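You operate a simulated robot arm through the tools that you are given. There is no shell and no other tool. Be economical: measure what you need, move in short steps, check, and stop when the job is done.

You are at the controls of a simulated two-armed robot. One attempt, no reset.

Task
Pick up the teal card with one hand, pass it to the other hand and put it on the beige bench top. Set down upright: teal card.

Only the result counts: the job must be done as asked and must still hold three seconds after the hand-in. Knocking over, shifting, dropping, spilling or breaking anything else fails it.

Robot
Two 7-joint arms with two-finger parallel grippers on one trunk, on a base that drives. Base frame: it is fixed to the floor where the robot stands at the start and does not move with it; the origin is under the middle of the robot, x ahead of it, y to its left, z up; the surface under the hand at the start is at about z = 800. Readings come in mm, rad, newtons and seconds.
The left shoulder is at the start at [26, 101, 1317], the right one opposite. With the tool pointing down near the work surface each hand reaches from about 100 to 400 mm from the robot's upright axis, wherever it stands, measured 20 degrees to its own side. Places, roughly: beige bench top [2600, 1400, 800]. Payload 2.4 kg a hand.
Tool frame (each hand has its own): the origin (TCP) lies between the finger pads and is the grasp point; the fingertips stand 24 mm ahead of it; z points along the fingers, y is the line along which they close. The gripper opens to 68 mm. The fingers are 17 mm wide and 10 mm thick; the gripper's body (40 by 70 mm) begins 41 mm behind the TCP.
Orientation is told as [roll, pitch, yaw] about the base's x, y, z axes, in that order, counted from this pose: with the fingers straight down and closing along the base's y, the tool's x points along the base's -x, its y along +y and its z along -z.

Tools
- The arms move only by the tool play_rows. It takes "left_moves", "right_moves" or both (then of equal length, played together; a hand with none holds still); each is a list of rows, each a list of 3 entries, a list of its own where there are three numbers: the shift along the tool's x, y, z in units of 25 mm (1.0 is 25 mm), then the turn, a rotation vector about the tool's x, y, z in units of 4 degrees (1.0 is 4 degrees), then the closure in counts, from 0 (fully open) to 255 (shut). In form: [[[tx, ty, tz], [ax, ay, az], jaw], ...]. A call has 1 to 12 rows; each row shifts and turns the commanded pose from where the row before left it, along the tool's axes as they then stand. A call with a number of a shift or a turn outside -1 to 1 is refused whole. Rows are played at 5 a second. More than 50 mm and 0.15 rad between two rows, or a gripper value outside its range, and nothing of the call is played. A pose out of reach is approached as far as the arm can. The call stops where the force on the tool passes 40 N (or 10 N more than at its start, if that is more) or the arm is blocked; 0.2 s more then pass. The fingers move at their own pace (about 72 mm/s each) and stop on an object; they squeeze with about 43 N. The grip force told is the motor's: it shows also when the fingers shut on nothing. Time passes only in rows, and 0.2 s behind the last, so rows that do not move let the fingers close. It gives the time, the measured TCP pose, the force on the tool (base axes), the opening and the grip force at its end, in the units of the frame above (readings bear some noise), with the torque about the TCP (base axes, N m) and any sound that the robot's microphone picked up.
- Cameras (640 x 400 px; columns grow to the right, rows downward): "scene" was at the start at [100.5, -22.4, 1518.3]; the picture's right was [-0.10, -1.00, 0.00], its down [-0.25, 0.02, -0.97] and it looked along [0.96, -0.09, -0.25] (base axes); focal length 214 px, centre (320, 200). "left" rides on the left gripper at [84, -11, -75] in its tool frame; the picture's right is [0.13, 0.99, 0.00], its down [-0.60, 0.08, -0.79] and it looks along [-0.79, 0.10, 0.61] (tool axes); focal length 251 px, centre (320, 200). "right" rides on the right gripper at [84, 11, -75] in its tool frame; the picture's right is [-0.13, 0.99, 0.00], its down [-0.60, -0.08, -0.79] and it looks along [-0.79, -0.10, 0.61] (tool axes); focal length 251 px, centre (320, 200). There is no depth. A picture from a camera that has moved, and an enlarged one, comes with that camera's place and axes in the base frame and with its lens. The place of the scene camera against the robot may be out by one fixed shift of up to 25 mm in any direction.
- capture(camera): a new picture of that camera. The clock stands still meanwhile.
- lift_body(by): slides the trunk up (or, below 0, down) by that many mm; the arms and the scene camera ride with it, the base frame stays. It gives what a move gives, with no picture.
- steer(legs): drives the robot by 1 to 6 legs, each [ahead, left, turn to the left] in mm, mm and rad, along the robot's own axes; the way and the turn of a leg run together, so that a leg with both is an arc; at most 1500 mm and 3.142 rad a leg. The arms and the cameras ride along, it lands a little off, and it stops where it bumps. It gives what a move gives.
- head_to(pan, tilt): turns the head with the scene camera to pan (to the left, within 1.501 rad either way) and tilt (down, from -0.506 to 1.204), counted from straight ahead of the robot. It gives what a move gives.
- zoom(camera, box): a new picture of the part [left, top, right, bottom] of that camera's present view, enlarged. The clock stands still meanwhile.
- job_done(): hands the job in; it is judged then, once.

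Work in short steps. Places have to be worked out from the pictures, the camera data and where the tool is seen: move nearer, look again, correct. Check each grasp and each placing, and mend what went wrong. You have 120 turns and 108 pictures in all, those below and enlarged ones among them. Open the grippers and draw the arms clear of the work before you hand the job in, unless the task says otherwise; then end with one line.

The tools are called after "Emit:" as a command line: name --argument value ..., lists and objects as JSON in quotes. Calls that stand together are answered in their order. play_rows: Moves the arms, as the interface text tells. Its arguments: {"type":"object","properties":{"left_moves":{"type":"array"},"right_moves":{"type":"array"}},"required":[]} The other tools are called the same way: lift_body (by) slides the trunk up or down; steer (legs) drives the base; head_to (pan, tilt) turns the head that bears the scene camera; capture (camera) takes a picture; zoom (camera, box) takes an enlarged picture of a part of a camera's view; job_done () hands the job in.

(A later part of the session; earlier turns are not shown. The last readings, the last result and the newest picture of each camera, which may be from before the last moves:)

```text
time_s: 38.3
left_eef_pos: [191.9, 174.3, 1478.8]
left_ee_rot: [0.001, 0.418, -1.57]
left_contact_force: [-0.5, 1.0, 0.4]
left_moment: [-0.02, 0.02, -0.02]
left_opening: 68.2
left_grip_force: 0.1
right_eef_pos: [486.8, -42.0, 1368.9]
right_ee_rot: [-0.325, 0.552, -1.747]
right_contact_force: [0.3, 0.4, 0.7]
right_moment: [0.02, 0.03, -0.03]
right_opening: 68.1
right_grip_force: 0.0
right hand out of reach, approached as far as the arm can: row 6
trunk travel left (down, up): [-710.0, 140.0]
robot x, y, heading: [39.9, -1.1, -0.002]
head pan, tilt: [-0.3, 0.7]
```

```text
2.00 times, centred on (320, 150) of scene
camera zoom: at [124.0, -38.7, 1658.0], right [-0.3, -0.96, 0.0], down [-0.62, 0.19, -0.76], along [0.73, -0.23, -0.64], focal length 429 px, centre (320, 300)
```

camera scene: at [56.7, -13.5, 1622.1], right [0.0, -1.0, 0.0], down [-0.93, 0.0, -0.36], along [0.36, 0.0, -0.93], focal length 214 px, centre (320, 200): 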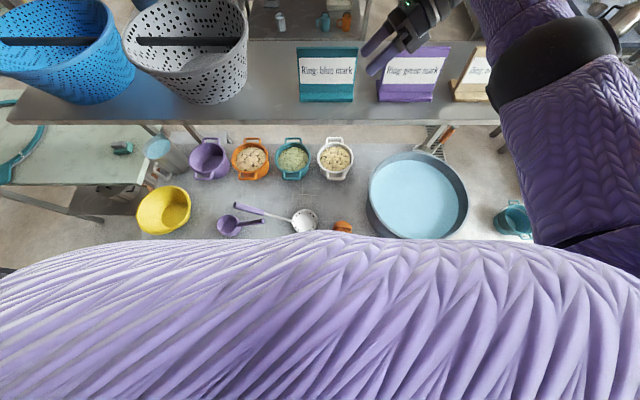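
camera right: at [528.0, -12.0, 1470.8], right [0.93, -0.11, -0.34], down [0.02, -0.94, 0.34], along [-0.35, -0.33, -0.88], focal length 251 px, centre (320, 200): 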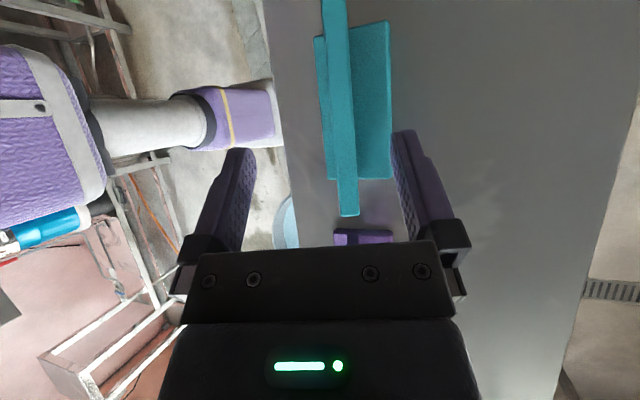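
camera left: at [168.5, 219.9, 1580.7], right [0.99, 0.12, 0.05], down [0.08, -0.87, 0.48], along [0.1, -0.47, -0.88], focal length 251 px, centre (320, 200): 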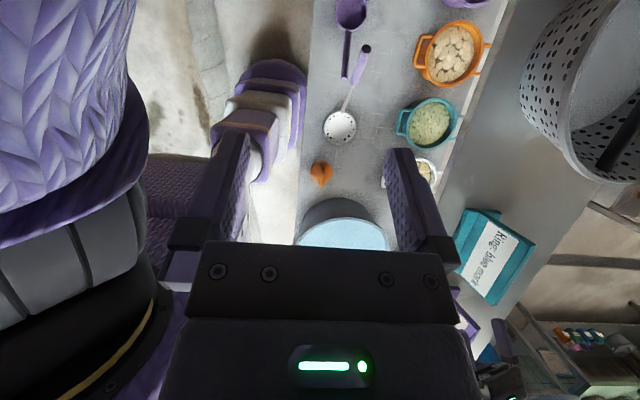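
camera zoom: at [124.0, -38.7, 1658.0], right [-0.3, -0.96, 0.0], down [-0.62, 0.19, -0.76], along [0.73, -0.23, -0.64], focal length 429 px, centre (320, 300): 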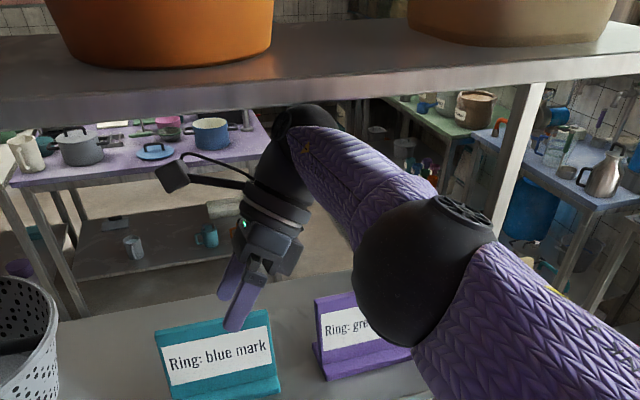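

Panel sits edge-on between the fingers, about 12 mm toward the rear one. I descend straight down 65 mm (which also centres it).

Emit:
play_rows --right_moves '[[[-0.34, 0.21, 0.51], [0, 0, 0], 0], [[-0.34, 0.21, 0.51], [0, 0, 0], 0], [[0, 0, 0], [0, 0, 0], 0]]'

Emit:
capture --camera "right"

```text
time_s: 39.1
left_eef_pos: [191.7, 173.5, 1478.8]
left_ee_rot: [0.0, 0.422, -1.567]
left_contact_force: [0.1, -0.1, 1.1]
left_moment: [-0.01, -0.02, 0.02]
left_opening: 68.2
left_grip_force: 0.0
right_eef_pos: [487.4, -42.5, 1337.0]
right_ee_rot: [-0.326, 0.553, -1.746]
right_contact_force: [0.0, 0.2, -0.4]
right_moment: [-0.01, 0.0, 0.0]
right_opening: 67.9
right_grip_force: 0.1
trunk travel left (down, up): [-710.0, 140.0]
robot x, y, heading: [46.3, 2.2, 0.002]
head pan, tilt: [-0.3, 0.7]
```

```text
75 pictures are left
camera right: at [527.6, -12.7, 1439.5], right [0.94, -0.11, -0.34], down [0.01, -0.94, 0.34], along [-0.35, -0.33, -0.88], focal length 251 px, centre (320, 200)
```

right: 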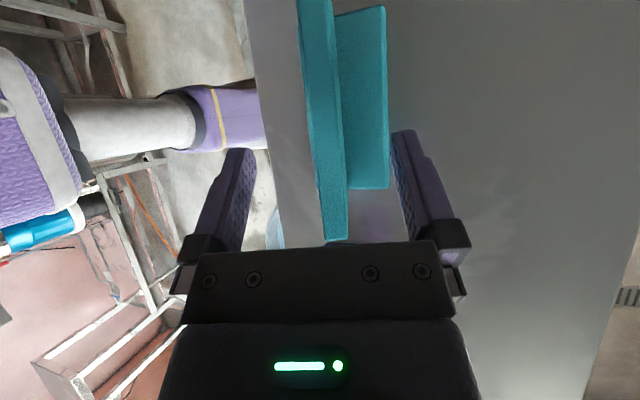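

Still free of contact and centred. Continue down another 32 mm.

Emit:
play_rows --right_moves '[[[-0.34, 0.21, 0.51], [0, 0, 0], 0], [[-0.34, 0.21, 0.51], [0, 0, 0], 0], [[0, 0, 0], [0, 0, 0], 0]]'

Emit:
capture --camera "right"

```text
time_s: 39.9
left_eef_pos: [190.9, 174.2, 1480.1]
left_ee_rot: [0.003, 0.419, -1.569]
left_contact_force: [0.2, -0.1, -0.8]
left_moment: [0.03, 0.02, -0.01]
left_opening: 68.1
left_grip_force: 0.0
right_eef_pos: [483.1, -44.8, 1305.6]
right_ee_rot: [-0.326, 0.554, -1.748]
right_contact_force: [0.1, -1.8, 4.9]
right_moment: [-0.1, -0.06, -0.01]
right_opening: 68.0
right_grip_force: 0.0
right hand out of reach, approached as far as the arm can: row 1
trunk travel left (down, up): [-710.0, 140.0]
robot x, y, heading: [39.9, -1.5, -0.004]
head pan, tilt: [-0.3, 0.7]
```

```text
74 pictures are left
camera right: at [524.5, -13.6, 1407.7], right [0.94, -0.11, -0.34], down [0.01, -0.94, 0.34], along [-0.35, -0.33, -0.88], focal length 251 px, centre (320, 200)
```

right: 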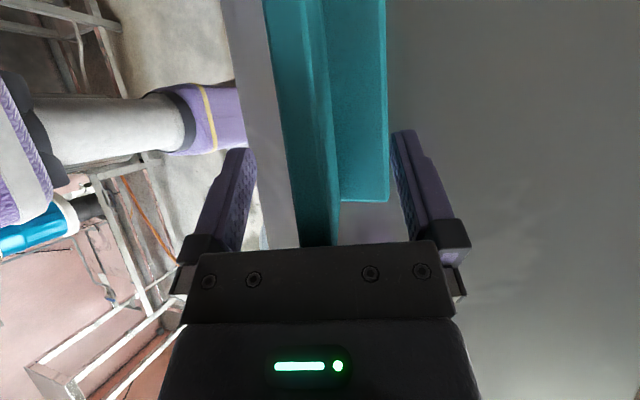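

Light contact (5 N): the palm just touches the card's top corner, so depth is full. I back off 4 mm along the fingers and close.

Emit:
play_rows --right_moves '[[[0, 0, -0.16], [0, 0, 0], 0], [[0, 0, 0], [0, 0, 0], 120], [[0, 0, 0], [0, 0, 0], 180], [[0, 0, 0], [0, 0, 0], 255], [[0, 0, 0], [0, 0, 0], 255], [[0, 0, 0], [0, 0, 0], 255]]'

Emit:
capture --camera "right"

Emit:
capture --camera "scene"

```text
time_s: 41.3
left_eef_pos: [191.5, 174.0, 1478.8]
left_ee_rot: [0.001, 0.42, -1.569]
left_contact_force: [0.1, 0.2, 0.4]
left_moment: [-0.04, 0.01, 0.0]
left_opening: 68.0
left_grip_force: 0.0
right_eef_pos: [485.4, -45.3, 1308.4]
right_ee_rot: [-0.323, 0.553, -1.747]
right_contact_force: [0.7, -0.5, 3.7]
right_moment: [0.11, -0.18, -0.02]
right_opening: 11.5
right_grip_force: 32.4
trunk travel left (down, up): [-710.0, 140.0]
robot x, y, heading: [44.6, -3.0, 0.0]
head pan, tilt: [-0.3, 0.7]
```

```text
73 pictures are left
camera right: at [525.5, -15.5, 1410.7], right [0.94, -0.11, -0.34], down [0.01, -0.94, 0.34], along [-0.35, -0.33, -0.88], focal length 251 px, centre (320, 200)
```

right: 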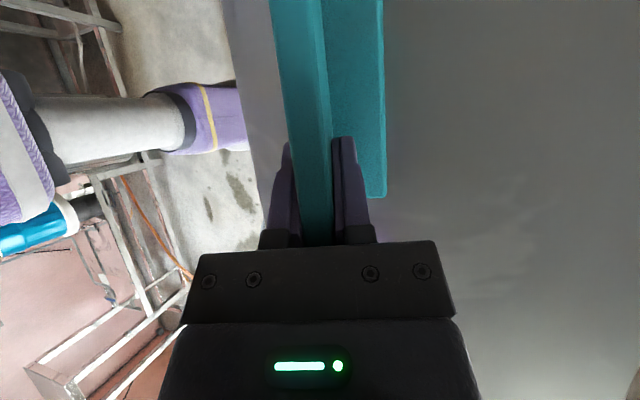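

```text
72 pictures are left
camera scene: at [123.9, -38.6, 1658.0], right [-0.3, -0.96, 0.0], down [-0.62, 0.19, -0.76], along [0.73, -0.23, -0.64], focal length 214 px, centre (320, 200)
```

scene: 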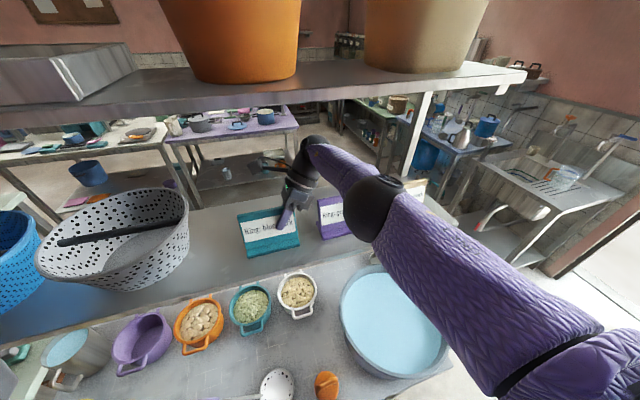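

Gripped: opening 11.5 mm, 32 N. Lift 28 mm straight up.

Emit:
play_rows --right_moves '[[[0.3, -0.155, -0.45], [0, 0, 0], 255], [[0.3, -0.155, -0.45], [0, 0, 0], 255], [[0, 0, 0], [0, 0, 0], 255]]'

Emit:
capture --camera "scene"

Emit:
capture --camera "right"

```text
time_s: 42.1
left_eef_pos: [191.1, 173.8, 1478.5]
left_ee_rot: [0.002, 0.42, -1.569]
left_contact_force: [0.1, 0.4, -0.1]
left_moment: [0.0, 0.01, 0.02]
left_opening: 68.2
left_grip_force: 0.0
right_eef_pos: [485.1, -45.8, 1336.1]
right_ee_rot: [-0.325, 0.553, -1.749]
right_contact_force: [-0.4, -0.5, -0.8]
right_moment: [-0.01, 0.01, 0.02]
right_opening: 11.5
right_grip_force: 31.9
trunk travel left (down, up): [-710.0, 140.0]
robot x, y, heading: [41.7, 2.3, 0.001]
head pan, tilt: [-0.3, 0.7]
```

```text
71 pictures are left
camera scene: at [124.0, -38.4, 1658.0], right [-0.3, -0.96, 0.0], down [-0.62, 0.19, -0.76], along [0.73, -0.23, -0.64], focal length 214 px, centre (320, 200)
```

scene: 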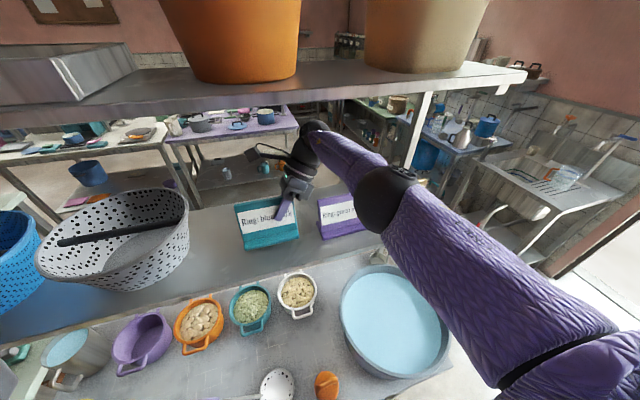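

```text
70 pictures are left
camera right: at [526.7, -15.4, 1438.3], right [0.93, -0.11, -0.34], down [0.02, -0.94, 0.34], along [-0.35, -0.33, -0.88], focal length 251 px, centre (320, 200)
```

right: 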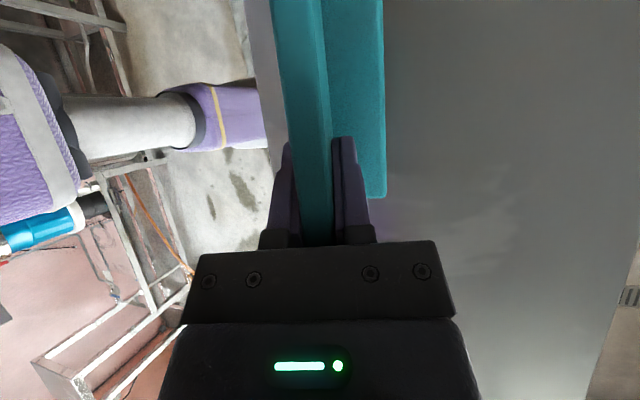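

The card is off the shelf and firm. Now pull straight back out, ~200 mm toward the robot.

Emit:
play_rows --right_moves '[[[-0.137, -0.86, 0.2], [0, 0, 0], 255], [[-0.137, -0.86, 0.2], [0, 0, 0], 255], [[-0.137, -0.86, 0.2], [0, 0, 0], 255], [[-0.137, -0.86, 0.2], [0, 0, 0], 255], [[-0.137, -0.86, 0.2], [0, 0, 0], 255], [[-0.137, -0.86, 0.2], [0, 0, 0], 255], [[-0.137, -0.86, 0.2], [0, 0, 0], 255], [[-0.137, -0.86, 0.2], [0, 0, 0], 255], [[0, 0, 0], [0, 0, 0], 255]]'

Emit:
capture --camera "scene"

Emit:
capture --camera "left"

```text
time_s: 44.1
left_eef_pos: [192.0, 173.8, 1479.2]
left_ee_rot: [0.001, 0.419, -1.569]
left_contact_force: [-0.5, -0.4, -0.4]
left_moment: [-0.02, -0.01, 0.0]
left_opening: 68.1
left_grip_force: 0.1
right_eef_pos: [306.8, -45.1, 1335.1]
right_ee_rot: [-0.325, 0.553, -1.748]
right_contact_force: [0.0, -0.3, -0.6]
right_moment: [-0.01, 0.02, 0.01]
right_opening: 11.5
right_grip_force: 32.1
trunk travel left (down, up): [-710.0, 140.0]
robot x, y, heading: [43.9, 2.3, -0.002]
head pan, tilt: [-0.3, 0.7]
```

```text
69 pictures are left
camera scene: at [124.3, -38.5, 1658.0], right [-0.3, -0.96, 0.0], down [-0.62, 0.19, -0.76], along [0.73, -0.23, -0.64], focal length 214 px, centre (320, 200)
```

scene: 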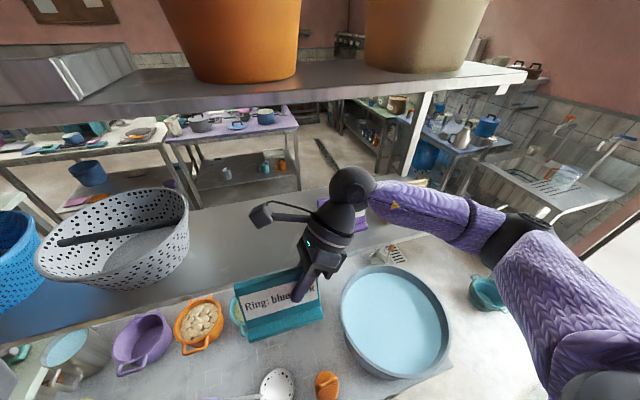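

```text
68 pictures are left
camera left: at [179.5, 219.9, 1580.7], right [0.99, 0.12, 0.05], down [0.08, -0.87, 0.48], along [0.1, -0.47, -0.88], focal length 251 px, centre (320, 200)
```

left: 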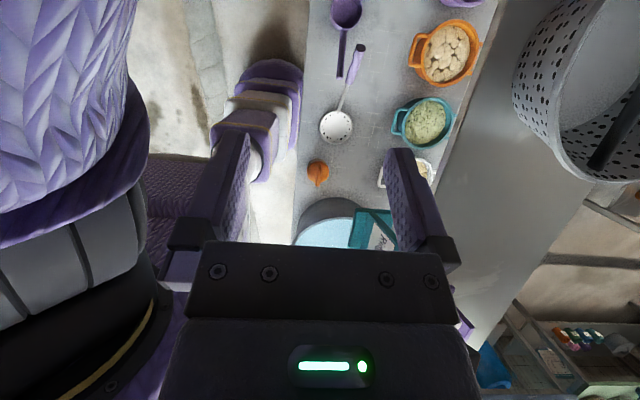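

Card is clear of the shelf. I drive back 250 mm for free space and then swing the left hand toward its handover attitude (leaning to the left, camera outward).

Emit:
steer --legs '[[-250, 0, 0]]'

Emit:
play_rows --left_moves '[[[0, 0, 0], [0, -1, 0], 0], [[0, 0, 0], [0, -1, 0], 0], [[0, 0, 0], [0, -1, 0], 0], [[0, 0, 0], [0, -1, 0], 0], [[0, 0, 0], [0, -1, 0], 0], [[0, 0, 0], [0, -1, 0], 0], [[0, 0, 0], [0, -1, 0], 0], [[0, 0, 0], [0, -1, 0], 0], [[0, 0, 0], [0, -1, 0], 0], [[0, 0, 0], [0, -1, 0], 0], [[0, 0, 0], [0, -1, 0], 0], [[0, 0, 0], [0, -1, 0], 0]]'

Emit:
head_to --pan 0.1 --tilt 0.6

Emit:
capture --camera "scene"

```text
time_s: 46.0
left_eef_pos: [-63.9, 174.4, 1479.3]
left_ee_rot: [0.002, 0.417, -1.564]
left_contact_force: [-0.7, 0.4, 0.4]
left_moment: [0.0, -0.01, 0.01]
left_opening: 68.0
left_grip_force: 0.1
right_eef_pos: [53.6, -45.1, 1335.1]
right_ee_rot: [-0.323, 0.553, -1.742]
right_contact_force: [0.0, 0.2, -0.4]
right_moment: [-0.01, -0.01, 0.0]
right_opening: 11.4
right_grip_force: 31.9
trunk travel left (down, up): [-710.0, 140.0]
robot x, y, heading: [-212.6, -0.0, 0.007]
head pan, tilt: [-0.3, 0.7]
```

```text
time_s: 48.5
left_eef_pos: [-69.2, 163.5, 1480.2]
left_ee_rot: [0.002, -0.421, -1.565]
left_contact_force: [0.1, -0.2, -0.3]
left_moment: [-0.04, -0.01, 0.0]
left_opening: 68.2
left_grip_force: 0.1
left hand out of reach, approached as far as the arm can: row 3, 6, 10
right_eef_pos: [53.4, -45.2, 1336.4]
right_ee_rot: [-0.325, 0.552, -1.743]
right_contact_force: [-0.2, 0.5, -0.6]
right_moment: [-0.03, -0.01, 0.01]
right_opening: 11.4
right_grip_force: 32.3
trunk travel left (down, up): [-710.0, 140.0]
robot x, y, heading: [-211.3, -1.3, 0.005]
head pan, tilt: [-0.3, 0.7]
```

```text
time_s: 49.4
left_eef_pos: [-69.1, 163.2, 1480.1]
left_ee_rot: [0.004, -0.418, -1.565]
left_contact_force: [-0.3, 1.0, 0.5]
left_moment: [-0.02, -0.01, -0.03]
left_opening: 68.2
left_grip_force: 0.2
right_eef_pos: [53.7, -44.6, 1335.9]
right_ee_rot: [-0.327, 0.554, -1.744]
right_contact_force: [-0.5, 0.3, -2.0]
right_moment: [-0.04, -0.02, -0.01]
right_opening: 11.4
right_grip_force: 32.1
trunk travel left (down, up): [-710.0, 140.0]
robot x, y, heading: [-210.4, -1.1, -0.002]
head pan, tilt: [0.099, 0.6]
```

```text
67 pictures are left
camera scene: at [-123.2, -4.9, 1666.6], right [0.1, -0.99, 0.0], down [-0.56, -0.06, -0.82], along [0.82, 0.08, -0.57], focal length 214 px, centre (320, 200)
```

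scene: 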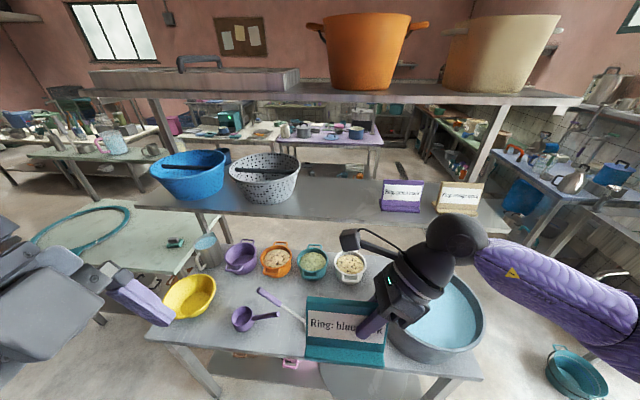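

Both attitudes work. I tilt the left hand to 40°, add the same 16° lean, so that it can come in from the upper left along the panel plane.

Emit:
play_rows --left_moves '[[[0, 0, 0], [0, -1, 0], 0], [[0, 0, 0], [0, -1, 0], 0], [[0, 0, 0], [0, -1, 0], 0], [[0, 0, 0], [0, -1, 0], 0], [[0, 0, 0], [0.77, 0, -0.64], 0], [[0, 0, 0], [0.77, 0, -0.64], 0], [[0, 0, 0], [0.77, 0, -0.64], 0], [[0, 0, 0], [0.77, 0, -0.64], 0], [[0, 0, 0], [0, 0, 0], 0]]'

Emit:
capture --camera "left"

```text
time_s: 51.4
left_eef_pos: [-70.3, 161.1, 1480.3]
left_ee_rot: [-0.36, -0.667, -1.339]
left_contact_force: [-0.4, 0.0, 0.1]
left_moment: [-0.01, 0.0, 0.0]
left_opening: 68.0
left_grip_force: 0.1
left hand out of reach, approached as far as the arm can: row 2
right_eef_pos: [54.4, -45.0, 1336.3]
right_ee_rot: [-0.326, 0.553, -1.744]
right_contact_force: [-0.5, -0.2, -0.5]
right_moment: [-0.01, 0.02, 0.01]
right_opening: 11.5
right_grip_force: 31.6
trunk travel left (down, up): [-710.0, 140.0]
robot x, y, heading: [-210.9, -0.0, 0.005]
head pan, tilt: [0.099, 0.6]
```

```text
66 pictures are left
camera left: at [-81.6, 273.4, 1485.4], right [0.93, 0.1, -0.35], down [0.35, 0.05, 0.94], along [0.11, -0.99, 0.01], focal length 251 px, centre (320, 200)
```

left: 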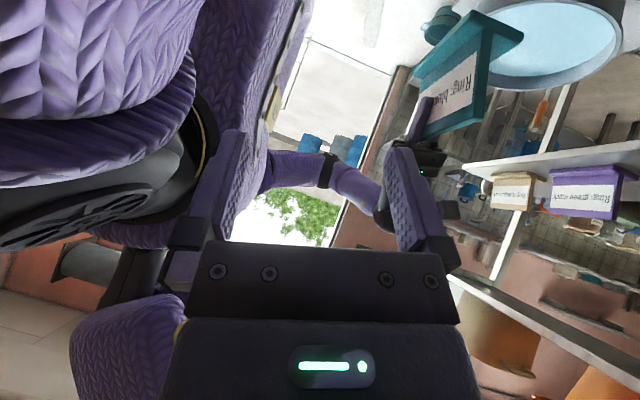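

The left camera sees the card's free left half clearly and matches my estimate (left end y≈38, top ≈1352). I bring the left hand over to the upper left of the card.

Emit:
play_rows --left_moves '[[[-0.195, 0.846, 0.226], [0, 0, 0], 0], [[-0.195, 0.846, 0.226], [0, 0, 0], 0], [[-0.195, 0.846, 0.226], [0, 0, 0], 0], [[-0.195, 0.846, 0.226], [0, 0, 0], 0], [[-0.195, 0.846, 0.226], [0, 0, 0], 0], [[-0.195, 0.846, 0.226], [0, 0, 0], 0], [[-0.195, 0.846, 0.226], [0, 0, 0], 0], [[0, 0, 0], [0, 0, 0], 0]]'

Emit:
capture --camera "left"

Emit:
capture --camera "scene"

```text
time_s: 53.2
left_eef_pos: [18.9, 71.4, 1462.9]
left_ee_rot: [-0.359, -0.667, -1.338]
left_contact_force: [-0.1, 0.0, -0.4]
left_moment: [-0.01, -0.03, 0.02]
left_opening: 68.1
left_grip_force: 0.0
left hand out of reach, approached as far as the arm can: row 2, 3, 4, 5, 6, 7
right_eef_pos: [52.6, -45.1, 1337.1]
right_ee_rot: [-0.323, 0.554, -1.745]
right_contact_force: [0.2, 0.9, -0.1]
right_moment: [-0.02, -0.01, 0.03]
right_opening: 11.5
right_grip_force: 31.8
trunk travel left (down, up): [-710.0, 140.0]
robot x, y, heading: [-212.0, -1.5, 0.001]
head pan, tilt: [0.099, 0.6]
```

```text
65 pictures are left
camera left: at [7.4, 183.1, 1468.1], right [0.93, 0.1, -0.35], down [0.35, 0.05, 0.94], along [0.11, -0.99, 0.01], focal length 251 px, centre (320, 200)
```

left: 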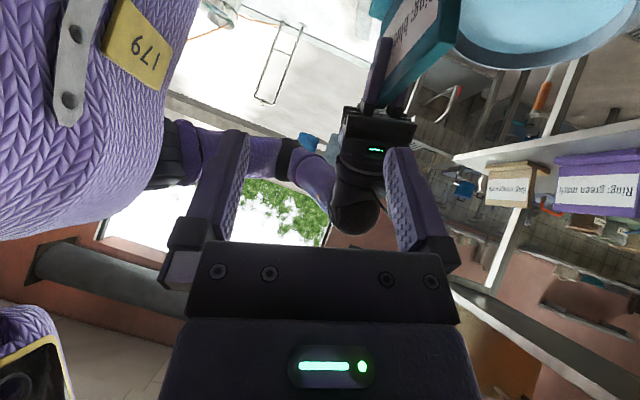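

```text
64 pictures are left
camera scene: at [-123.3, -4.5, 1666.6], right [0.1, -0.99, 0.0], down [-0.56, -0.06, -0.82], along [0.82, 0.09, -0.57], focal length 214 px, centre (320, 200)
```

scene: 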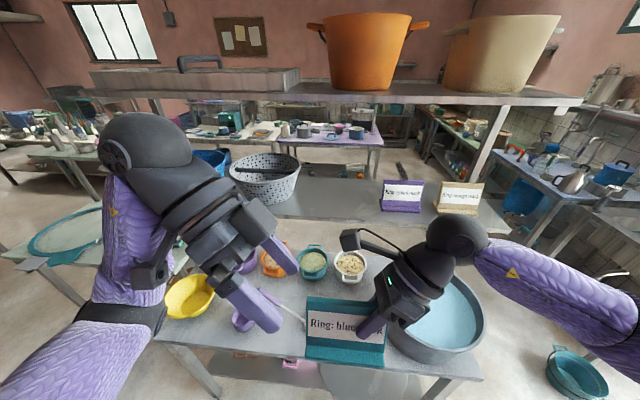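

The left arm is awkward this high (wrist limit). I drive back a little more, then lower both hands together to a natural working height (~z 1100–1180), where the elbows can stay above the hands.

Emit:
steer --legs '[[-150, 0, 0]]'

Emit:
play_rows --left_moves '[[[0.7, 0.28, 0.66], [0, 0, 0], 0], [[0.7, 0.28, 0.66], [0, 0, 0], 0], [[0.7, 0.28, 0.66], [0, 0, 0], 0], [[0.7, 0.28, 0.66], [0, 0, 0], 0], [[0.7, 0.28, 0.66], [0, 0, 0], 0], [[0.7, 0.28, 0.66], [0, 0, 0], 0], [[0.7, 0.28, 0.66], [0, 0, 0], 0], [[0.7, 0.28, 0.66], [0, 0, 0], 0], [[0.7, 0.28, 0.66], [0, 0, 0], 0], [[0.7, 0.28, 0.66], [0, 0, 0], 0], [[0.7, 0.28, 0.66], [0, 0, 0], 0], [[0, 0, 0], [0, 0, 0], 0]]' --right_moves '[[[-0.455, 0.238, 0.69], [0, 0, 0], 255], [[-0.455, 0.238, 0.69], [0, 0, 0], 255], [[-0.455, 0.238, 0.69], [0, 0, 0], 255], [[-0.455, 0.238, 0.69], [0, 0, 0], 255], [[-0.455, 0.238, 0.69], [0, 0, 0], 255], [[-0.455, 0.238, 0.69], [0, 0, 0], 255], [[-0.455, 0.238, 0.69], [0, 0, 0], 255], [[-0.455, 0.238, 0.69], [0, 0, 0], 255], [[-0.455, 0.238, 0.69], [0, 0, 0], 255], [[-0.455, 0.238, 0.69], [0, 0, 0], 255], [[-0.455, 0.238, 0.69], [0, 0, 0], 255], [[0, 0, 0], [0, 0, 0], 255]]'

Emit:
capture --camera "scene"

Emit:
capture --camera "left"

```text
time_s: 54.6
left_eef_pos: [-131.3, 70.4, 1462.7]
left_ee_rot: [-0.359, -0.666, -1.339]
left_contact_force: [-0.4, -0.2, 0.4]
left_moment: [0.0, 0.02, 0.02]
left_opening: 68.2
left_grip_force: 0.0
right_eef_pos: [-95.0, -46.7, 1336.4]
right_ee_rot: [-0.325, 0.553, -1.742]
right_contact_force: [-0.3, 0.1, -0.7]
right_moment: [-0.02, 0.0, 0.0]
right_opening: 11.7
right_grip_force: 32.4
trunk travel left (down, up): [-710.0, 140.0]
robot x, y, heading: [-358.4, -1.9, -0.001]
head pan, tilt: [0.099, 0.6]
```

```text
time_s: 57.2
left_eef_pos: [-181.4, 52.6, 1392.9]
left_ee_rot: [-0.357, -0.664, -1.337]
left_contact_force: [0.1, 1.1, 0.8]
left_moment: [0.02, 0.02, 0.02]
left_opening: 68.2
left_grip_force: 0.2
left hand out of reach, approached as far as the arm can: row 1, 2, 3, 4, 5, 6, 7, 8, 9, 10, 11
right_eef_pos: [-94.1, -46.9, 1098.3]
right_ee_rot: [-0.327, 0.553, -1.743]
right_contact_force: [-0.7, -0.2, -0.7]
right_moment: [-0.07, 0.0, -0.04]
right_opening: 11.1
right_grip_force: 32.6
trunk travel left (down, up): [-710.0, 140.0]
robot x, y, heading: [-359.8, 0.1, 0.003]
head pan, tilt: [0.099, 0.6]
```

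```text
63 pictures are left
camera scene: at [-271.2, -5.6, 1666.6], right [0.1, -0.99, 0.0], down [-0.56, -0.06, -0.82], along [0.82, 0.09, -0.57], focal length 214 px, centre (320, 200)
```

scene: 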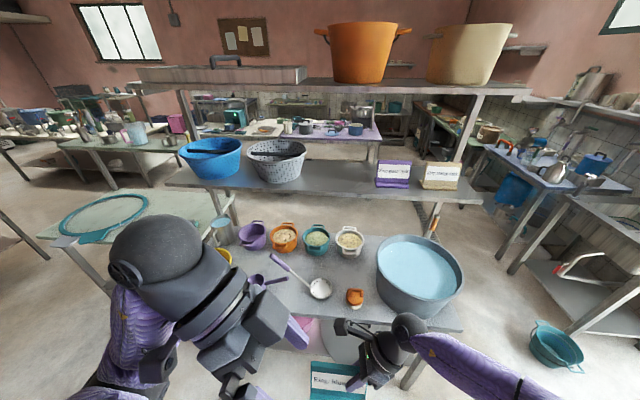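

```text
62 pictures are left
camera left: at [-192.1, 164.5, 1398.0], right [0.93, 0.11, -0.35], down [0.35, 0.05, 0.94], along [0.12, -0.99, 0.01], focal length 251 px, centre (320, 200)
```

left: 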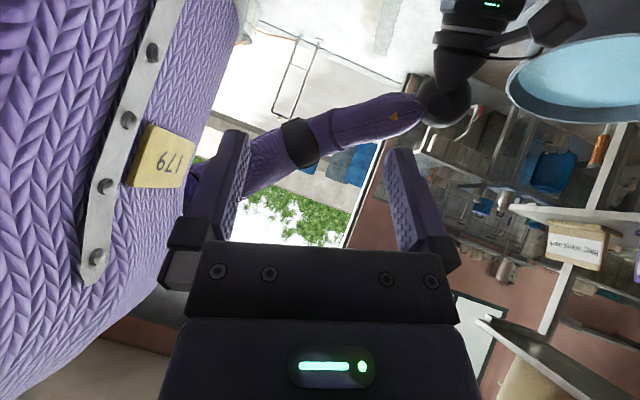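

At yaw −90 the left arm sits against a joint limit. I'll turn it the natural way round (mirror of the right), moving it ahead and outward first so that its camera clears the chest.

Emit:
play_rows --left_moves '[[[0.44, 0.96, -0.73], [0, 0, -1], 0], [[0.44, 0.96, -0.73], [0, 0, -1], 0], [[0.44, 0.96, -0.73], [0, 0, -1], 0], [[0.44, 0.96, -0.73], [0, 0, -1], 0], [[0, 0, 0], [0, 0, -1], 0], [[0, 0, 0], [0, 0, -1], 0], [[0, 0, 0], [0, 0, -1], 0], [[0, 0, 0], [0, 0, -1], 0], [[0, 0, 0], [0, 0, -1], 0], [[0, 0, 0], [0, 0, -1], 0], [[0, 0, 0], [0, 0, -1], 0], [[0, 0, 0], [0, 0, -1], 0]]'

Emit:
capture --camera "scene"

```text
time_s: 59.8
left_eef_pos: [-122.6, 113.5, 1418.5]
left_ee_rot: [-0.718, -0.21, -0.547]
left_contact_force: [0.1, -0.7, 0.0]
left_moment: [0.02, 0.01, -0.03]
left_opening: 67.8
left_grip_force: 0.0
left hand out of reach, approached as far as the arm can: row 1, 2, 3, 4
right_eef_pos: [-93.1, -46.5, 1098.0]
right_ee_rot: [-0.327, 0.554, -1.742]
right_contact_force: [-0.6, -0.1, -1.2]
right_moment: [-0.03, 0.03, -0.02]
right_opening: 11.3
right_grip_force: 31.8
trunk travel left (down, up): [-710.0, 140.0]
robot x, y, heading: [-360.6, -1.6, 0.005]
head pan, tilt: [0.099, 0.6]
```

```text
61 pictures are left
camera scene: at [-271.1, -5.4, 1666.6], right [0.1, -0.99, 0.0], down [-0.56, -0.06, -0.82], along [0.82, 0.09, -0.57], focal length 214 px, centre (320, 200)
```

scene: 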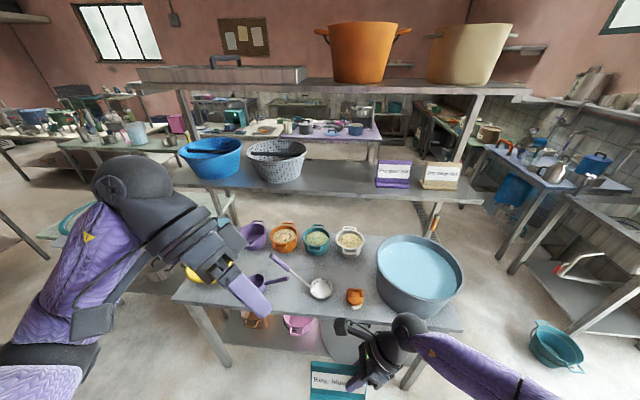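

Going well. Continue the turn about the tool axis.

Emit:
play_rows --left_moves '[[[0, 0, 0], [0, 0, -1], 0], [[0, 0, 0], [0, 0, -1], 0], [[0, 0, 0], [0, 0, -1], 0], [[0, 0, 0], [0, 0, -1], 0], [[0, 0, 0], [0, 0, -1], 0], [[0, 0, 0], [0, 0, -1], 0], [[0, 0, 0], [0, 0, -1], 0], [[0, 0, 0], [0, 0, -1], 0], [[0, 0, 0], [0, 0, -1], 0], [[0, 0, 0], [0, 0, -1], 0], [[0, 0, 0], [0, 0, -1], 0], [[0, 0, 0], [0, 0, -1], 0]]'

Emit:
play_rows --left_moves '[[[0, 0, 0], [0, 0, -1], 0], [[0, 0, 0], [0, 0, -1], 0], [[0, 0, 0], [0, 0, -1], 0], [[0, 0, 0], [0, 0, -1], 0], [[0, 0, 0], [0, 0, -1], 0], [[0, 0, 0], [0, 0, -1], 0], [[0, 0, 0], [0, 0, -1], 0], [[0, 0, 0], [0, 0, -1], 0], [[0, 0, 0], [0, 0, -1], 0], [[0, 0, 0], [0, 0, -1], 0], [[0, 0, 0], [0, 0, -1], 0], [[0, 0, 0], [0, 0, -1], 0]]'

Emit:
play_rows --left_moves '[[[0, 0, 0], [0, 0, -1], 0], [[0, 0, 0], [0, 0, -1], 0], [[0, 0, 0], [0, 0, -1], 0], [[0, 0, 0], [0, 0, -1], 0], [[0, 0, 0], [0, 0, -1], 0], [[0, 0, 0], [0, 0, -1], 0], [[0, 0, 0], [0, 0, -1], 0], [[0, 0, 0], [0, 0, -1], 0], [[0, 0, 0], [0, 0, -1], 0], [[0, 0, 0], [0, 0, 0], 0]]'

Emit:
capture --camera "scene"

```text
time_s: 62.4
left_eef_pos: [-120.8, 114.9, 1420.0]
left_ee_rot: [-0.67, 0.344, 0.092]
left_contact_force: [0.0, -0.7, 0.0]
left_moment: [-0.01, 0.02, -0.02]
left_opening: 68.1
left_grip_force: 0.1
right_eef_pos: [-94.3, -46.6, 1099.6]
right_ee_rot: [-0.325, 0.553, -1.743]
right_contact_force: [-0.2, 0.2, -0.8]
right_moment: [0.01, 0.03, -0.01]
right_opening: 11.6
right_grip_force: 32.3
trunk travel left (down, up): [-710.0, 140.0]
robot x, y, heading: [-363.1, -3.8, 0.003]
head pan, tilt: [0.099, 0.6]
```

```text
time_s: 65.0
left_eef_pos: [-121.3, 113.9, 1420.0]
left_ee_rot: [-0.187, 0.725, 0.981]
left_contact_force: [-0.8, -0.6, 0.0]
left_moment: [-0.03, 0.01, 0.02]
left_opening: 67.7
left_grip_force: 0.0
right_eef_pos: [-94.5, -45.7, 1098.1]
right_ee_rot: [-0.327, 0.553, -1.742]
right_contact_force: [-0.3, -0.4, 0.0]
right_moment: [-0.04, 0.0, -0.01]
right_opening: 11.6
right_grip_force: 32.3
trunk travel left (down, up): [-710.0, 140.0]
robot x, y, heading: [-361.5, -2.5, -0.0]
head pan, tilt: [0.099, 0.6]
```

```text
time_s: 67.2
left_eef_pos: [-119.9, 113.5, 1419.5]
left_ee_rot: [0.36, 0.665, 1.806]
left_contact_force: [-0.4, -0.6, -0.6]
left_moment: [0.02, 0.0, 0.03]
left_opening: 67.9
left_grip_force: 0.0
right_eef_pos: [-93.9, -46.8, 1099.0]
right_ee_rot: [-0.327, 0.553, -1.743]
right_contact_force: [-0.2, 0.0, 0.0]
right_moment: [0.01, -0.03, 0.01]
right_opening: 11.3
right_grip_force: 31.8
trunk travel left (down, up): [-710.0, 140.0]
robot x, y, heading: [-359.6, 1.4, 0.009]
head pan, tilt: [0.099, 0.6]
```

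```text
60 pictures are left
camera scene: at [-271.1, -5.4, 1666.6], right [0.1, -0.99, 0.0], down [-0.56, -0.06, -0.82], along [0.82, 0.09, -0.57], focal length 214 px, centre (320, 200)
```

scene: 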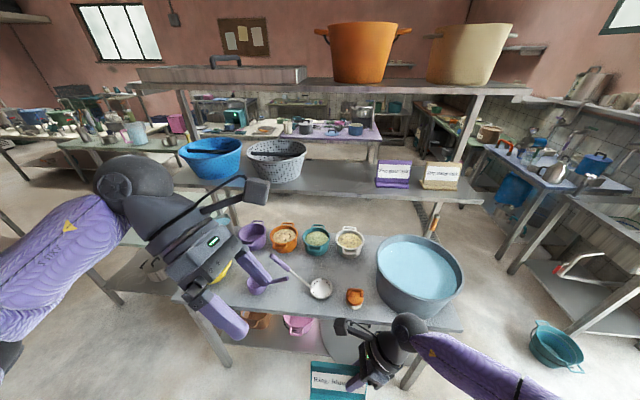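

The left arm is now in its natural mirrored attitude. I tilt it on to ≈68° (so the two hand cameras don't meet) and lower it to the card's height, well to its left.

Emit:
play_rows --left_moves '[[[-0.18, 0, -0.15], [0, 1, 0], 0], [[-0.18, 0, -0.15], [0, 1, 0], 0], [[-0.18, 0, -0.15], [0, 1, 0], 0], [[-0.18, 0, -0.15], [0, 1, 0], 0], [[-0.18, 0, -0.15], [0, 1, 0], 0], [[-0.18, 0, -0.15], [0, 1, 0], 0], [[-0.18, 0, -0.15], [0, 1, 0], 0], [[0, 0, 0], [0, 0, 0], 0]]'

Emit:
play_rows --left_moves '[[[-0.79, -0.365, 0.34], [0, 0, 0], 0], [[-0.79, -0.365, 0.34], [0, 0, 0], 0], [[-0.79, -0.365, 0.34], [0, 0, 0], 0], [[-0.79, -0.365, 0.34], [0, 0, 0], 0], [[-0.79, -0.365, 0.34], [0, 0, 0], 0], [[-0.79, -0.365, 0.34], [0, 0, 0], 0], [[-0.79, -0.365, 0.34], [0, 0, 0], 0], [[-0.79, -0.365, 0.34], [0, 0, 0], 0], [[-0.79, -0.365, 0.34], [0, 0, 0], 0], [[-0.79, -0.365, 0.34], [0, 0, 0], 0], [[-0.79, -0.365, 0.34], [0, 0, 0], 0]]'

Emit:
head_to --pan 0.0 --tilt 0.95

Emit:
capture --camera "scene"

Emit:
capture --camera "left"

```text
time_s: 69.0
left_eef_pos: [-124.2, 154.4, 1411.4]
left_ee_rot: [0.653, 1.102, 2.178]
left_contact_force: [-1.2, 0.0, 0.1]
left_moment: [0.02, -0.03, -0.01]
left_opening: 68.1
left_grip_force: 0.0
right_eef_pos: [-93.8, -46.2, 1098.3]
right_ee_rot: [-0.326, 0.553, -1.744]
right_contact_force: [-0.2, 0.8, -0.8]
right_moment: [-0.02, 0.01, 0.01]
right_opening: 11.5
right_grip_force: 31.8
trunk travel left (down, up): [-710.0, 140.0]
robot x, y, heading: [-356.7, -1.4, 0.004]
head pan, tilt: [0.099, 0.6]
```

```text
time_s: 71.4
left_eef_pos: [-91.2, 148.6, 1155.2]
left_ee_rot: [0.651, 1.1, 2.174]
left_contact_force: [-1.0, 0.5, 0.5]
left_moment: [0.02, 0.0, -0.04]
left_opening: 67.7
left_grip_force: 0.0
right_eef_pos: [-94.1, -46.3, 1097.6]
right_ee_rot: [-0.326, 0.553, -1.744]
right_contact_force: [-0.1, 0.5, -0.6]
right_moment: [-0.04, -0.03, -0.01]
right_opening: 11.3
right_grip_force: 31.9
trunk travel left (down, up): [-710.0, 140.0]
robot x, y, heading: [-358.5, -2.9, -0.002]
head pan, tilt: [0.099, 0.6]
```

```text
time_s: 72.2
left_eef_pos: [-92.1, 149.9, 1155.8]
left_ee_rot: [0.652, 1.101, 2.177]
left_contact_force: [0.5, -0.1, -0.1]
left_moment: [0.0, 0.02, -0.01]
left_opening: 67.9
left_grip_force: 0.0
right_eef_pos: [-93.6, -47.3, 1099.3]
right_ee_rot: [-0.327, 0.554, -1.743]
right_contact_force: [0.8, -0.1, 0.0]
right_moment: [0.01, -0.05, -0.02]
right_opening: 11.4
right_grip_force: 32.1
trunk travel left (down, up): [-710.0, 140.0]
robot x, y, heading: [-361.6, -2.1, 0.003]
head pan, tilt: [0.0, 0.949]
```

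```text
59 pictures are left
camera scene: at [-286.2, -14.2, 1638.3], right [0.0, -1.0, 0.0], down [-0.81, 0.0, -0.58], along [0.58, 0.0, -0.81], focal length 214 px, centre (320, 200)
```

scene: 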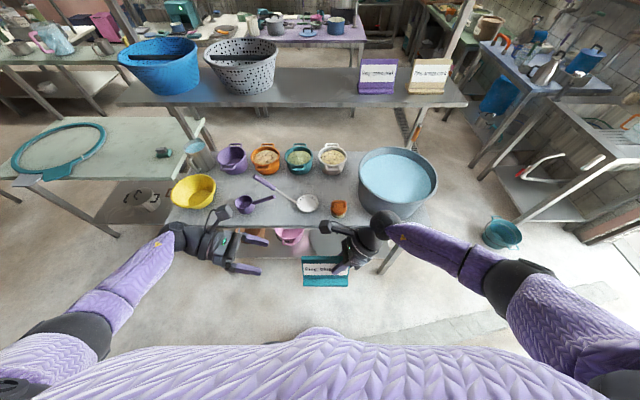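

```text
58 pictures are left
camera left: at [-53.5, 187.3, 1253.5], right [-0.92, -0.05, 0.39], down [-0.15, 0.96, -0.23], along [-0.36, -0.27, -0.89], focal length 251 px, centre (320, 200)
```

left: 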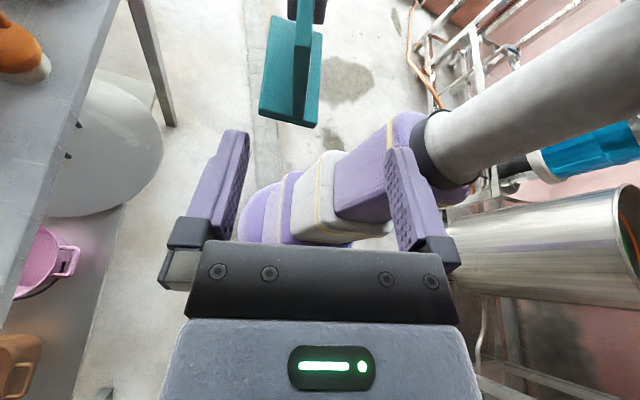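

Let me enlarge the card in the left camera to fix its edge.

Emit:
zoom --camera "left" --box '[220, 0, 380, 140]'

Emit:
zoom --camera "scene" --box '[160, 180, 480, 310]'

```text
2.86 times, centred on (300, 70) of left
camera zoom: at [-53.5, 187.3, 1253.5], right [-0.92, -0.05, 0.39], down [-0.15, 0.96, -0.23], along [-0.36, -0.27, -0.89], focal length 718 px, centre (377, 571)
```

zoom: 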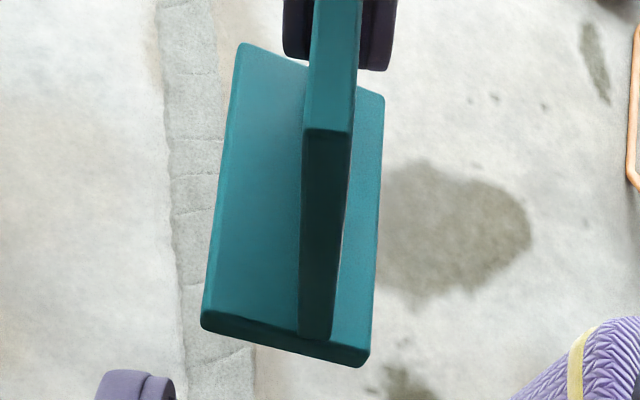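

```text
2.00 times, centred on (320, 245) of scene
camera zoom: at [-286.2, -14.2, 1638.3], right [0.0, -1.0, 0.0], down [-0.81, 0.0, -0.58], along [0.58, 0.0, -0.81], focal length 429 px, centre (320, 110)
```

zoom: 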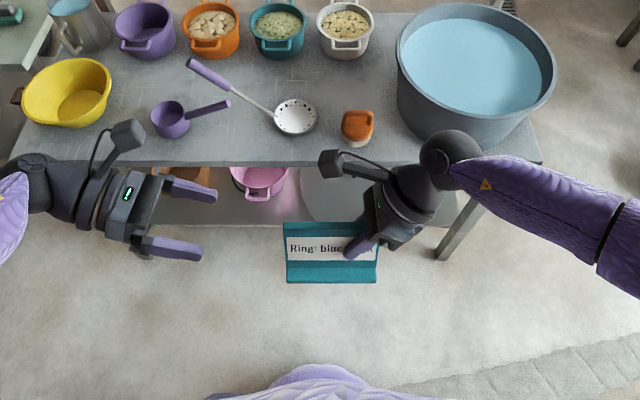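

The geometry matches: card left end (top) at ≈(−90, 36, 1116). I move the left hand onto the line and half-way in.

Emit:
play_rows --left_moves '[[[-0.127, -0.177, 0.79], [0, 0, 0], 0], [[-0.127, -0.177, 0.79], [0, 0, 0], 0], [[-0.127, -0.177, 0.79], [0, 0, 0], 0], [[0, 0, 0.6], [0, 0, 0], 0], [[0, 0, 0], [0, 0, 0], 0]]'

Emit:
capture --camera "left"

Emit:
zoom --camera "scene" --box '[160, 180, 480, 310]'

```text
time_s: 73.4
left_eef_pos: [-89.3, 82.4, 1116.6]
left_ee_rot: [0.653, 1.099, 2.175]
left_contact_force: [0.5, -0.3, -0.1]
left_moment: [-0.03, 0.02, 0.01]
left_opening: 68.1
left_grip_force: 0.0
right_eef_pos: [-94.0, -46.0, 1098.3]
right_ee_rot: [-0.327, 0.552, -1.744]
right_contact_force: [0.5, -0.3, -1.2]
right_moment: [0.0, 0.0, 0.01]
right_opening: 11.3
right_grip_force: 32.0
trunk travel left (down, up): [-710.0, 140.0]
robot x, y, heading: [-359.3, -1.5, 0.007]
head pan, tilt: [0.0, 0.949]
```

```text
55 pictures are left
camera left: at [-50.7, 120.7, 1214.5], right [-0.92, -0.05, 0.39], down [-0.15, 0.96, -0.23], along [-0.36, -0.27, -0.89], focal length 251 px, centre (320, 200)
```

left: 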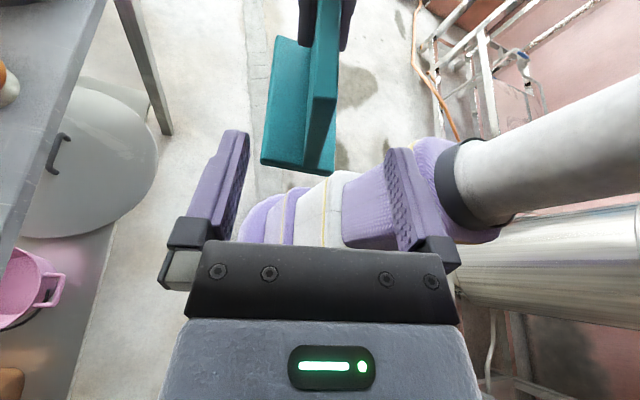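

```text
2.00 times, centred on (320, 245) of scene
camera zoom: at [-286.3, -14.2, 1638.2], right [0.0, -1.0, 0.0], down [-0.81, 0.0, -0.58], along [0.58, 0.0, -0.81], focal length 429 px, centre (320, 110)
```

zoom: 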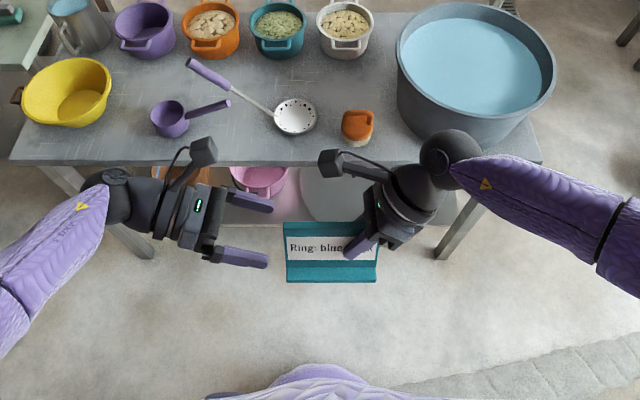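

Centred. Advance 50 mm more along the fingers and check camera-to-camera clearance.

Emit:
play_rows --left_moves '[[[0, 0, 0.7], [0, 0, 0], 0], [[0, 0, 0.7], [0, 0, 0], 0], [[0, 0, 0.7], [0, 0, 0], 0], [[0, 0, 0], [0, 0, 0], 0]]'

Emit:
capture --camera "left"

Emit:
zoom --camera "scene" --box '[160, 180, 480, 310]'

```text
time_s: 74.4
left_eef_pos: [-94.5, 35.1, 1097.2]
left_ee_rot: [0.653, 1.102, 2.175]
left_contact_force: [0.1, 0.2, 0.4]
left_moment: [-0.01, -0.02, -0.02]
left_opening: 68.0
left_grip_force: 0.0
right_eef_pos: [-93.6, -45.9, 1098.3]
right_ee_rot: [-0.326, 0.552, -1.743]
right_contact_force: [-0.7, 0.6, -0.4]
right_moment: [-0.03, -0.01, 0.01]
right_opening: 11.3
right_grip_force: 32.3
trunk travel left (down, up): [-710.0, 140.0]
robot x, y, heading: [-357.4, -4.3, 0.003]
head pan, tilt: [0.0, 0.949]
```

```text
53 pictures are left
camera left: at [-56.0, 72.6, 1195.3], right [-0.92, -0.05, 0.39], down [-0.15, 0.96, -0.23], along [-0.36, -0.27, -0.89], focal length 251 px, centre (320, 200)
```

left: 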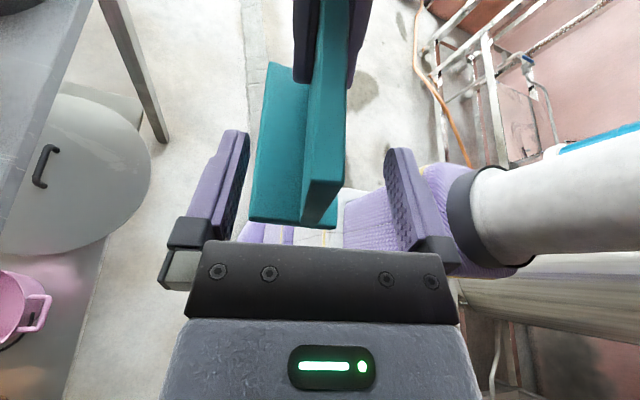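

```text
2.00 times, centred on (320, 245) of scene
camera zoom: at [-286.4, -14.0, 1638.2], right [0.0, -1.0, 0.0], down [-0.81, 0.0, -0.58], along [0.58, 0.0, -0.81], focal length 429 px, centre (320, 110)
```

zoom: 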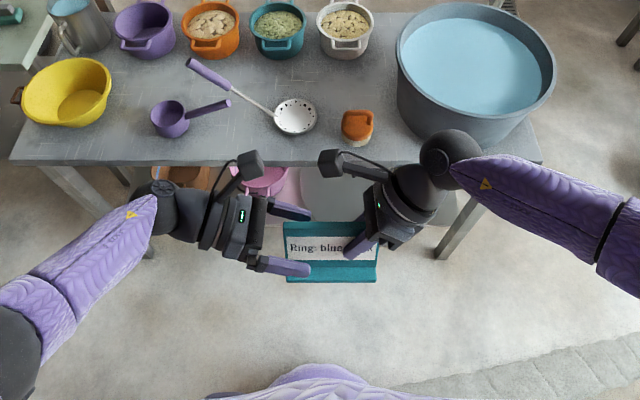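

Plenty of clearance (~70 mm between cameras). Final 20 mm and close the left gripper.

Emit:
play_rows --left_moves '[[[0, 0, 0.8], [0, 0, 0], 0], [[0, 0, 0], [0, 0, 0], 100], [[0, 0, 0], [0, 0, 0], 170], [[0, 0, 0], [0, 0, 0], 255], [[0, 0, 0], [0, 0, 0], 255], [[0, 0, 0], [0, 0, 0], 255]]'

Emit:
capture --camera "left"

Emit:
zoom --camera "scene" --box '[160, 180, 480, 310]'

```text
time_s: 75.8
left_eef_pos: [-96.6, 16.1, 1089.8]
left_ee_rot: [0.652, 1.099, 2.175]
left_contact_force: [3.3, -0.4, -2.4]
left_moment: [0.19, -0.06, 0.09]
left_opening: 11.6
left_grip_force: 32.3
right_eef_pos: [-93.4, -46.3, 1098.5]
right_ee_rot: [-0.327, 0.552, -1.745]
right_contact_force: [-3.1, 0.0, 2.8]
right_moment: [0.0, 0.11, 0.12]
right_opening: 11.4
right_grip_force: 32.1
trunk travel left (down, up): [-710.0, 140.0]
robot x, y, heading: [-362.1, 1.7, 0.002]
head pan, tilt: [0.0, 0.949]
```

```text
51 pictures are left
camera left: at [-58.1, 53.7, 1188.1], right [-0.92, -0.05, 0.39], down [-0.15, 0.96, -0.23], along [-0.36, -0.27, -0.89], focal length 251 px, centre (320, 200)
```

left: 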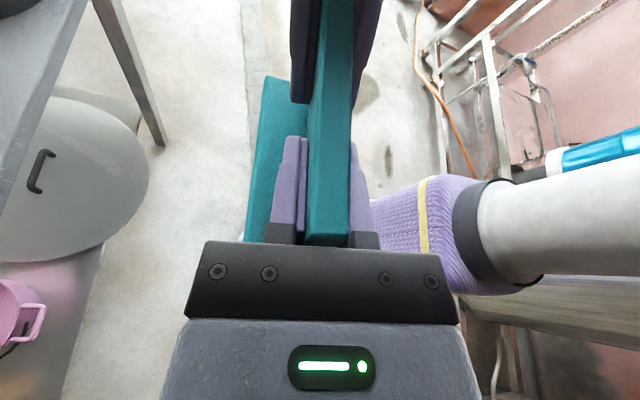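

```text
2.00 times, centred on (320, 245) of scene
camera zoom: at [-286.3, -14.3, 1638.2], right [0.0, -1.0, 0.0], down [-0.81, 0.0, -0.58], along [0.58, 0.0, -0.81], focal length 429 px, centre (320, 110)
```

zoom: 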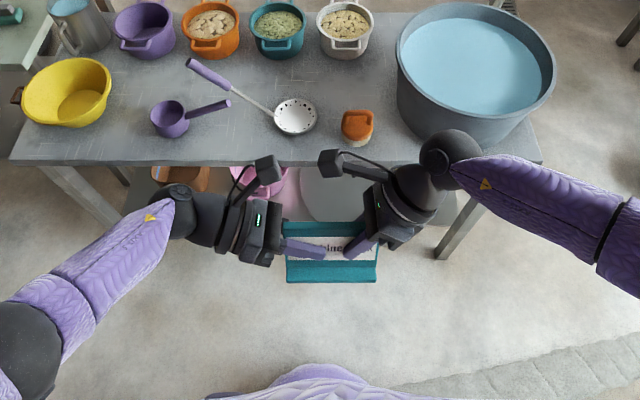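

Both hands hold the card. Now the right hand opens and withdraws along its fingers.

Emit:
play_rows --right_moves '[[[0, 0, 0], [0, 0, 0], 120], [[0, 0, 0], [0, 0, 0], 0], [[0, 0, 0], [0, 0, 0], 0], [[0, 0, -0.5], [0, 0, 0], 0], [[0, 0, -0.8], [0, 0, 0], 0], [[0, 0, -0.8], [0, 0, 0], 0], [[0, 0, -0.8], [0, 0, 0], 0], [[0, 0, -0.8], [0, 0, 0], 0], [[0, 0, -0.8], [0, 0, 0], 0]]'

Emit:
zoom --camera "scene" --box '[160, 180, 480, 310]'

Emit:
capture --camera "left"

```text
time_s: 77.8
left_eef_pos: [-97.0, 16.3, 1091.1]
left_ee_rot: [0.652, 1.101, 2.175]
left_contact_force: [-0.3, -0.5, 0.1]
left_moment: [0.03, 0.0, -0.02]
left_opening: 11.6
left_grip_force: 32.0
right_eef_pos: [-69.2, -107.4, 1191.2]
right_ee_rot: [-0.326, 0.553, -1.745]
right_contact_force: [-0.5, 0.6, -0.1]
right_moment: [0.0, -0.01, 0.01]
right_opening: 68.0
right_grip_force: 0.0
trunk travel left (down, up): [-710.0, 140.0]
robot x, y, heading: [-359.6, -2.4, 0.005]
head pan, tilt: [0.0, 0.949]
```

```text
2.00 times, centred on (320, 245) of scene
camera zoom: at [-286.4, -14.5, 1638.2], right [0.0, -1.0, 0.0], down [-0.81, 0.0, -0.58], along [0.58, 0.0, -0.81], focal length 429 px, centre (320, 110)
```

zoom: 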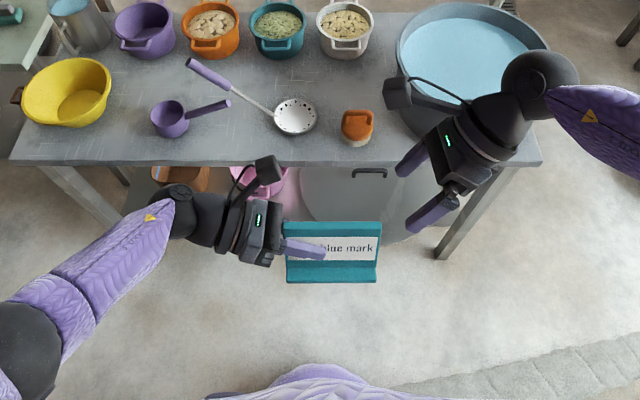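

```text
48 pictures are left
camera left: at [-58.1, 53.4, 1188.2], right [-0.92, -0.05, 0.39], down [-0.15, 0.96, -0.23], along [-0.36, -0.27, -0.89], focal length 251 px, centre (320, 200)
```

left: 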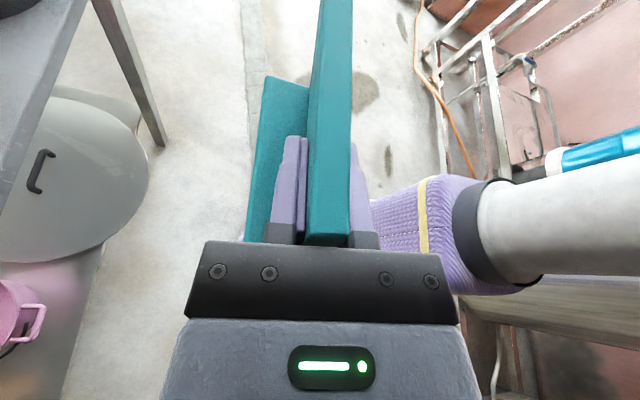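

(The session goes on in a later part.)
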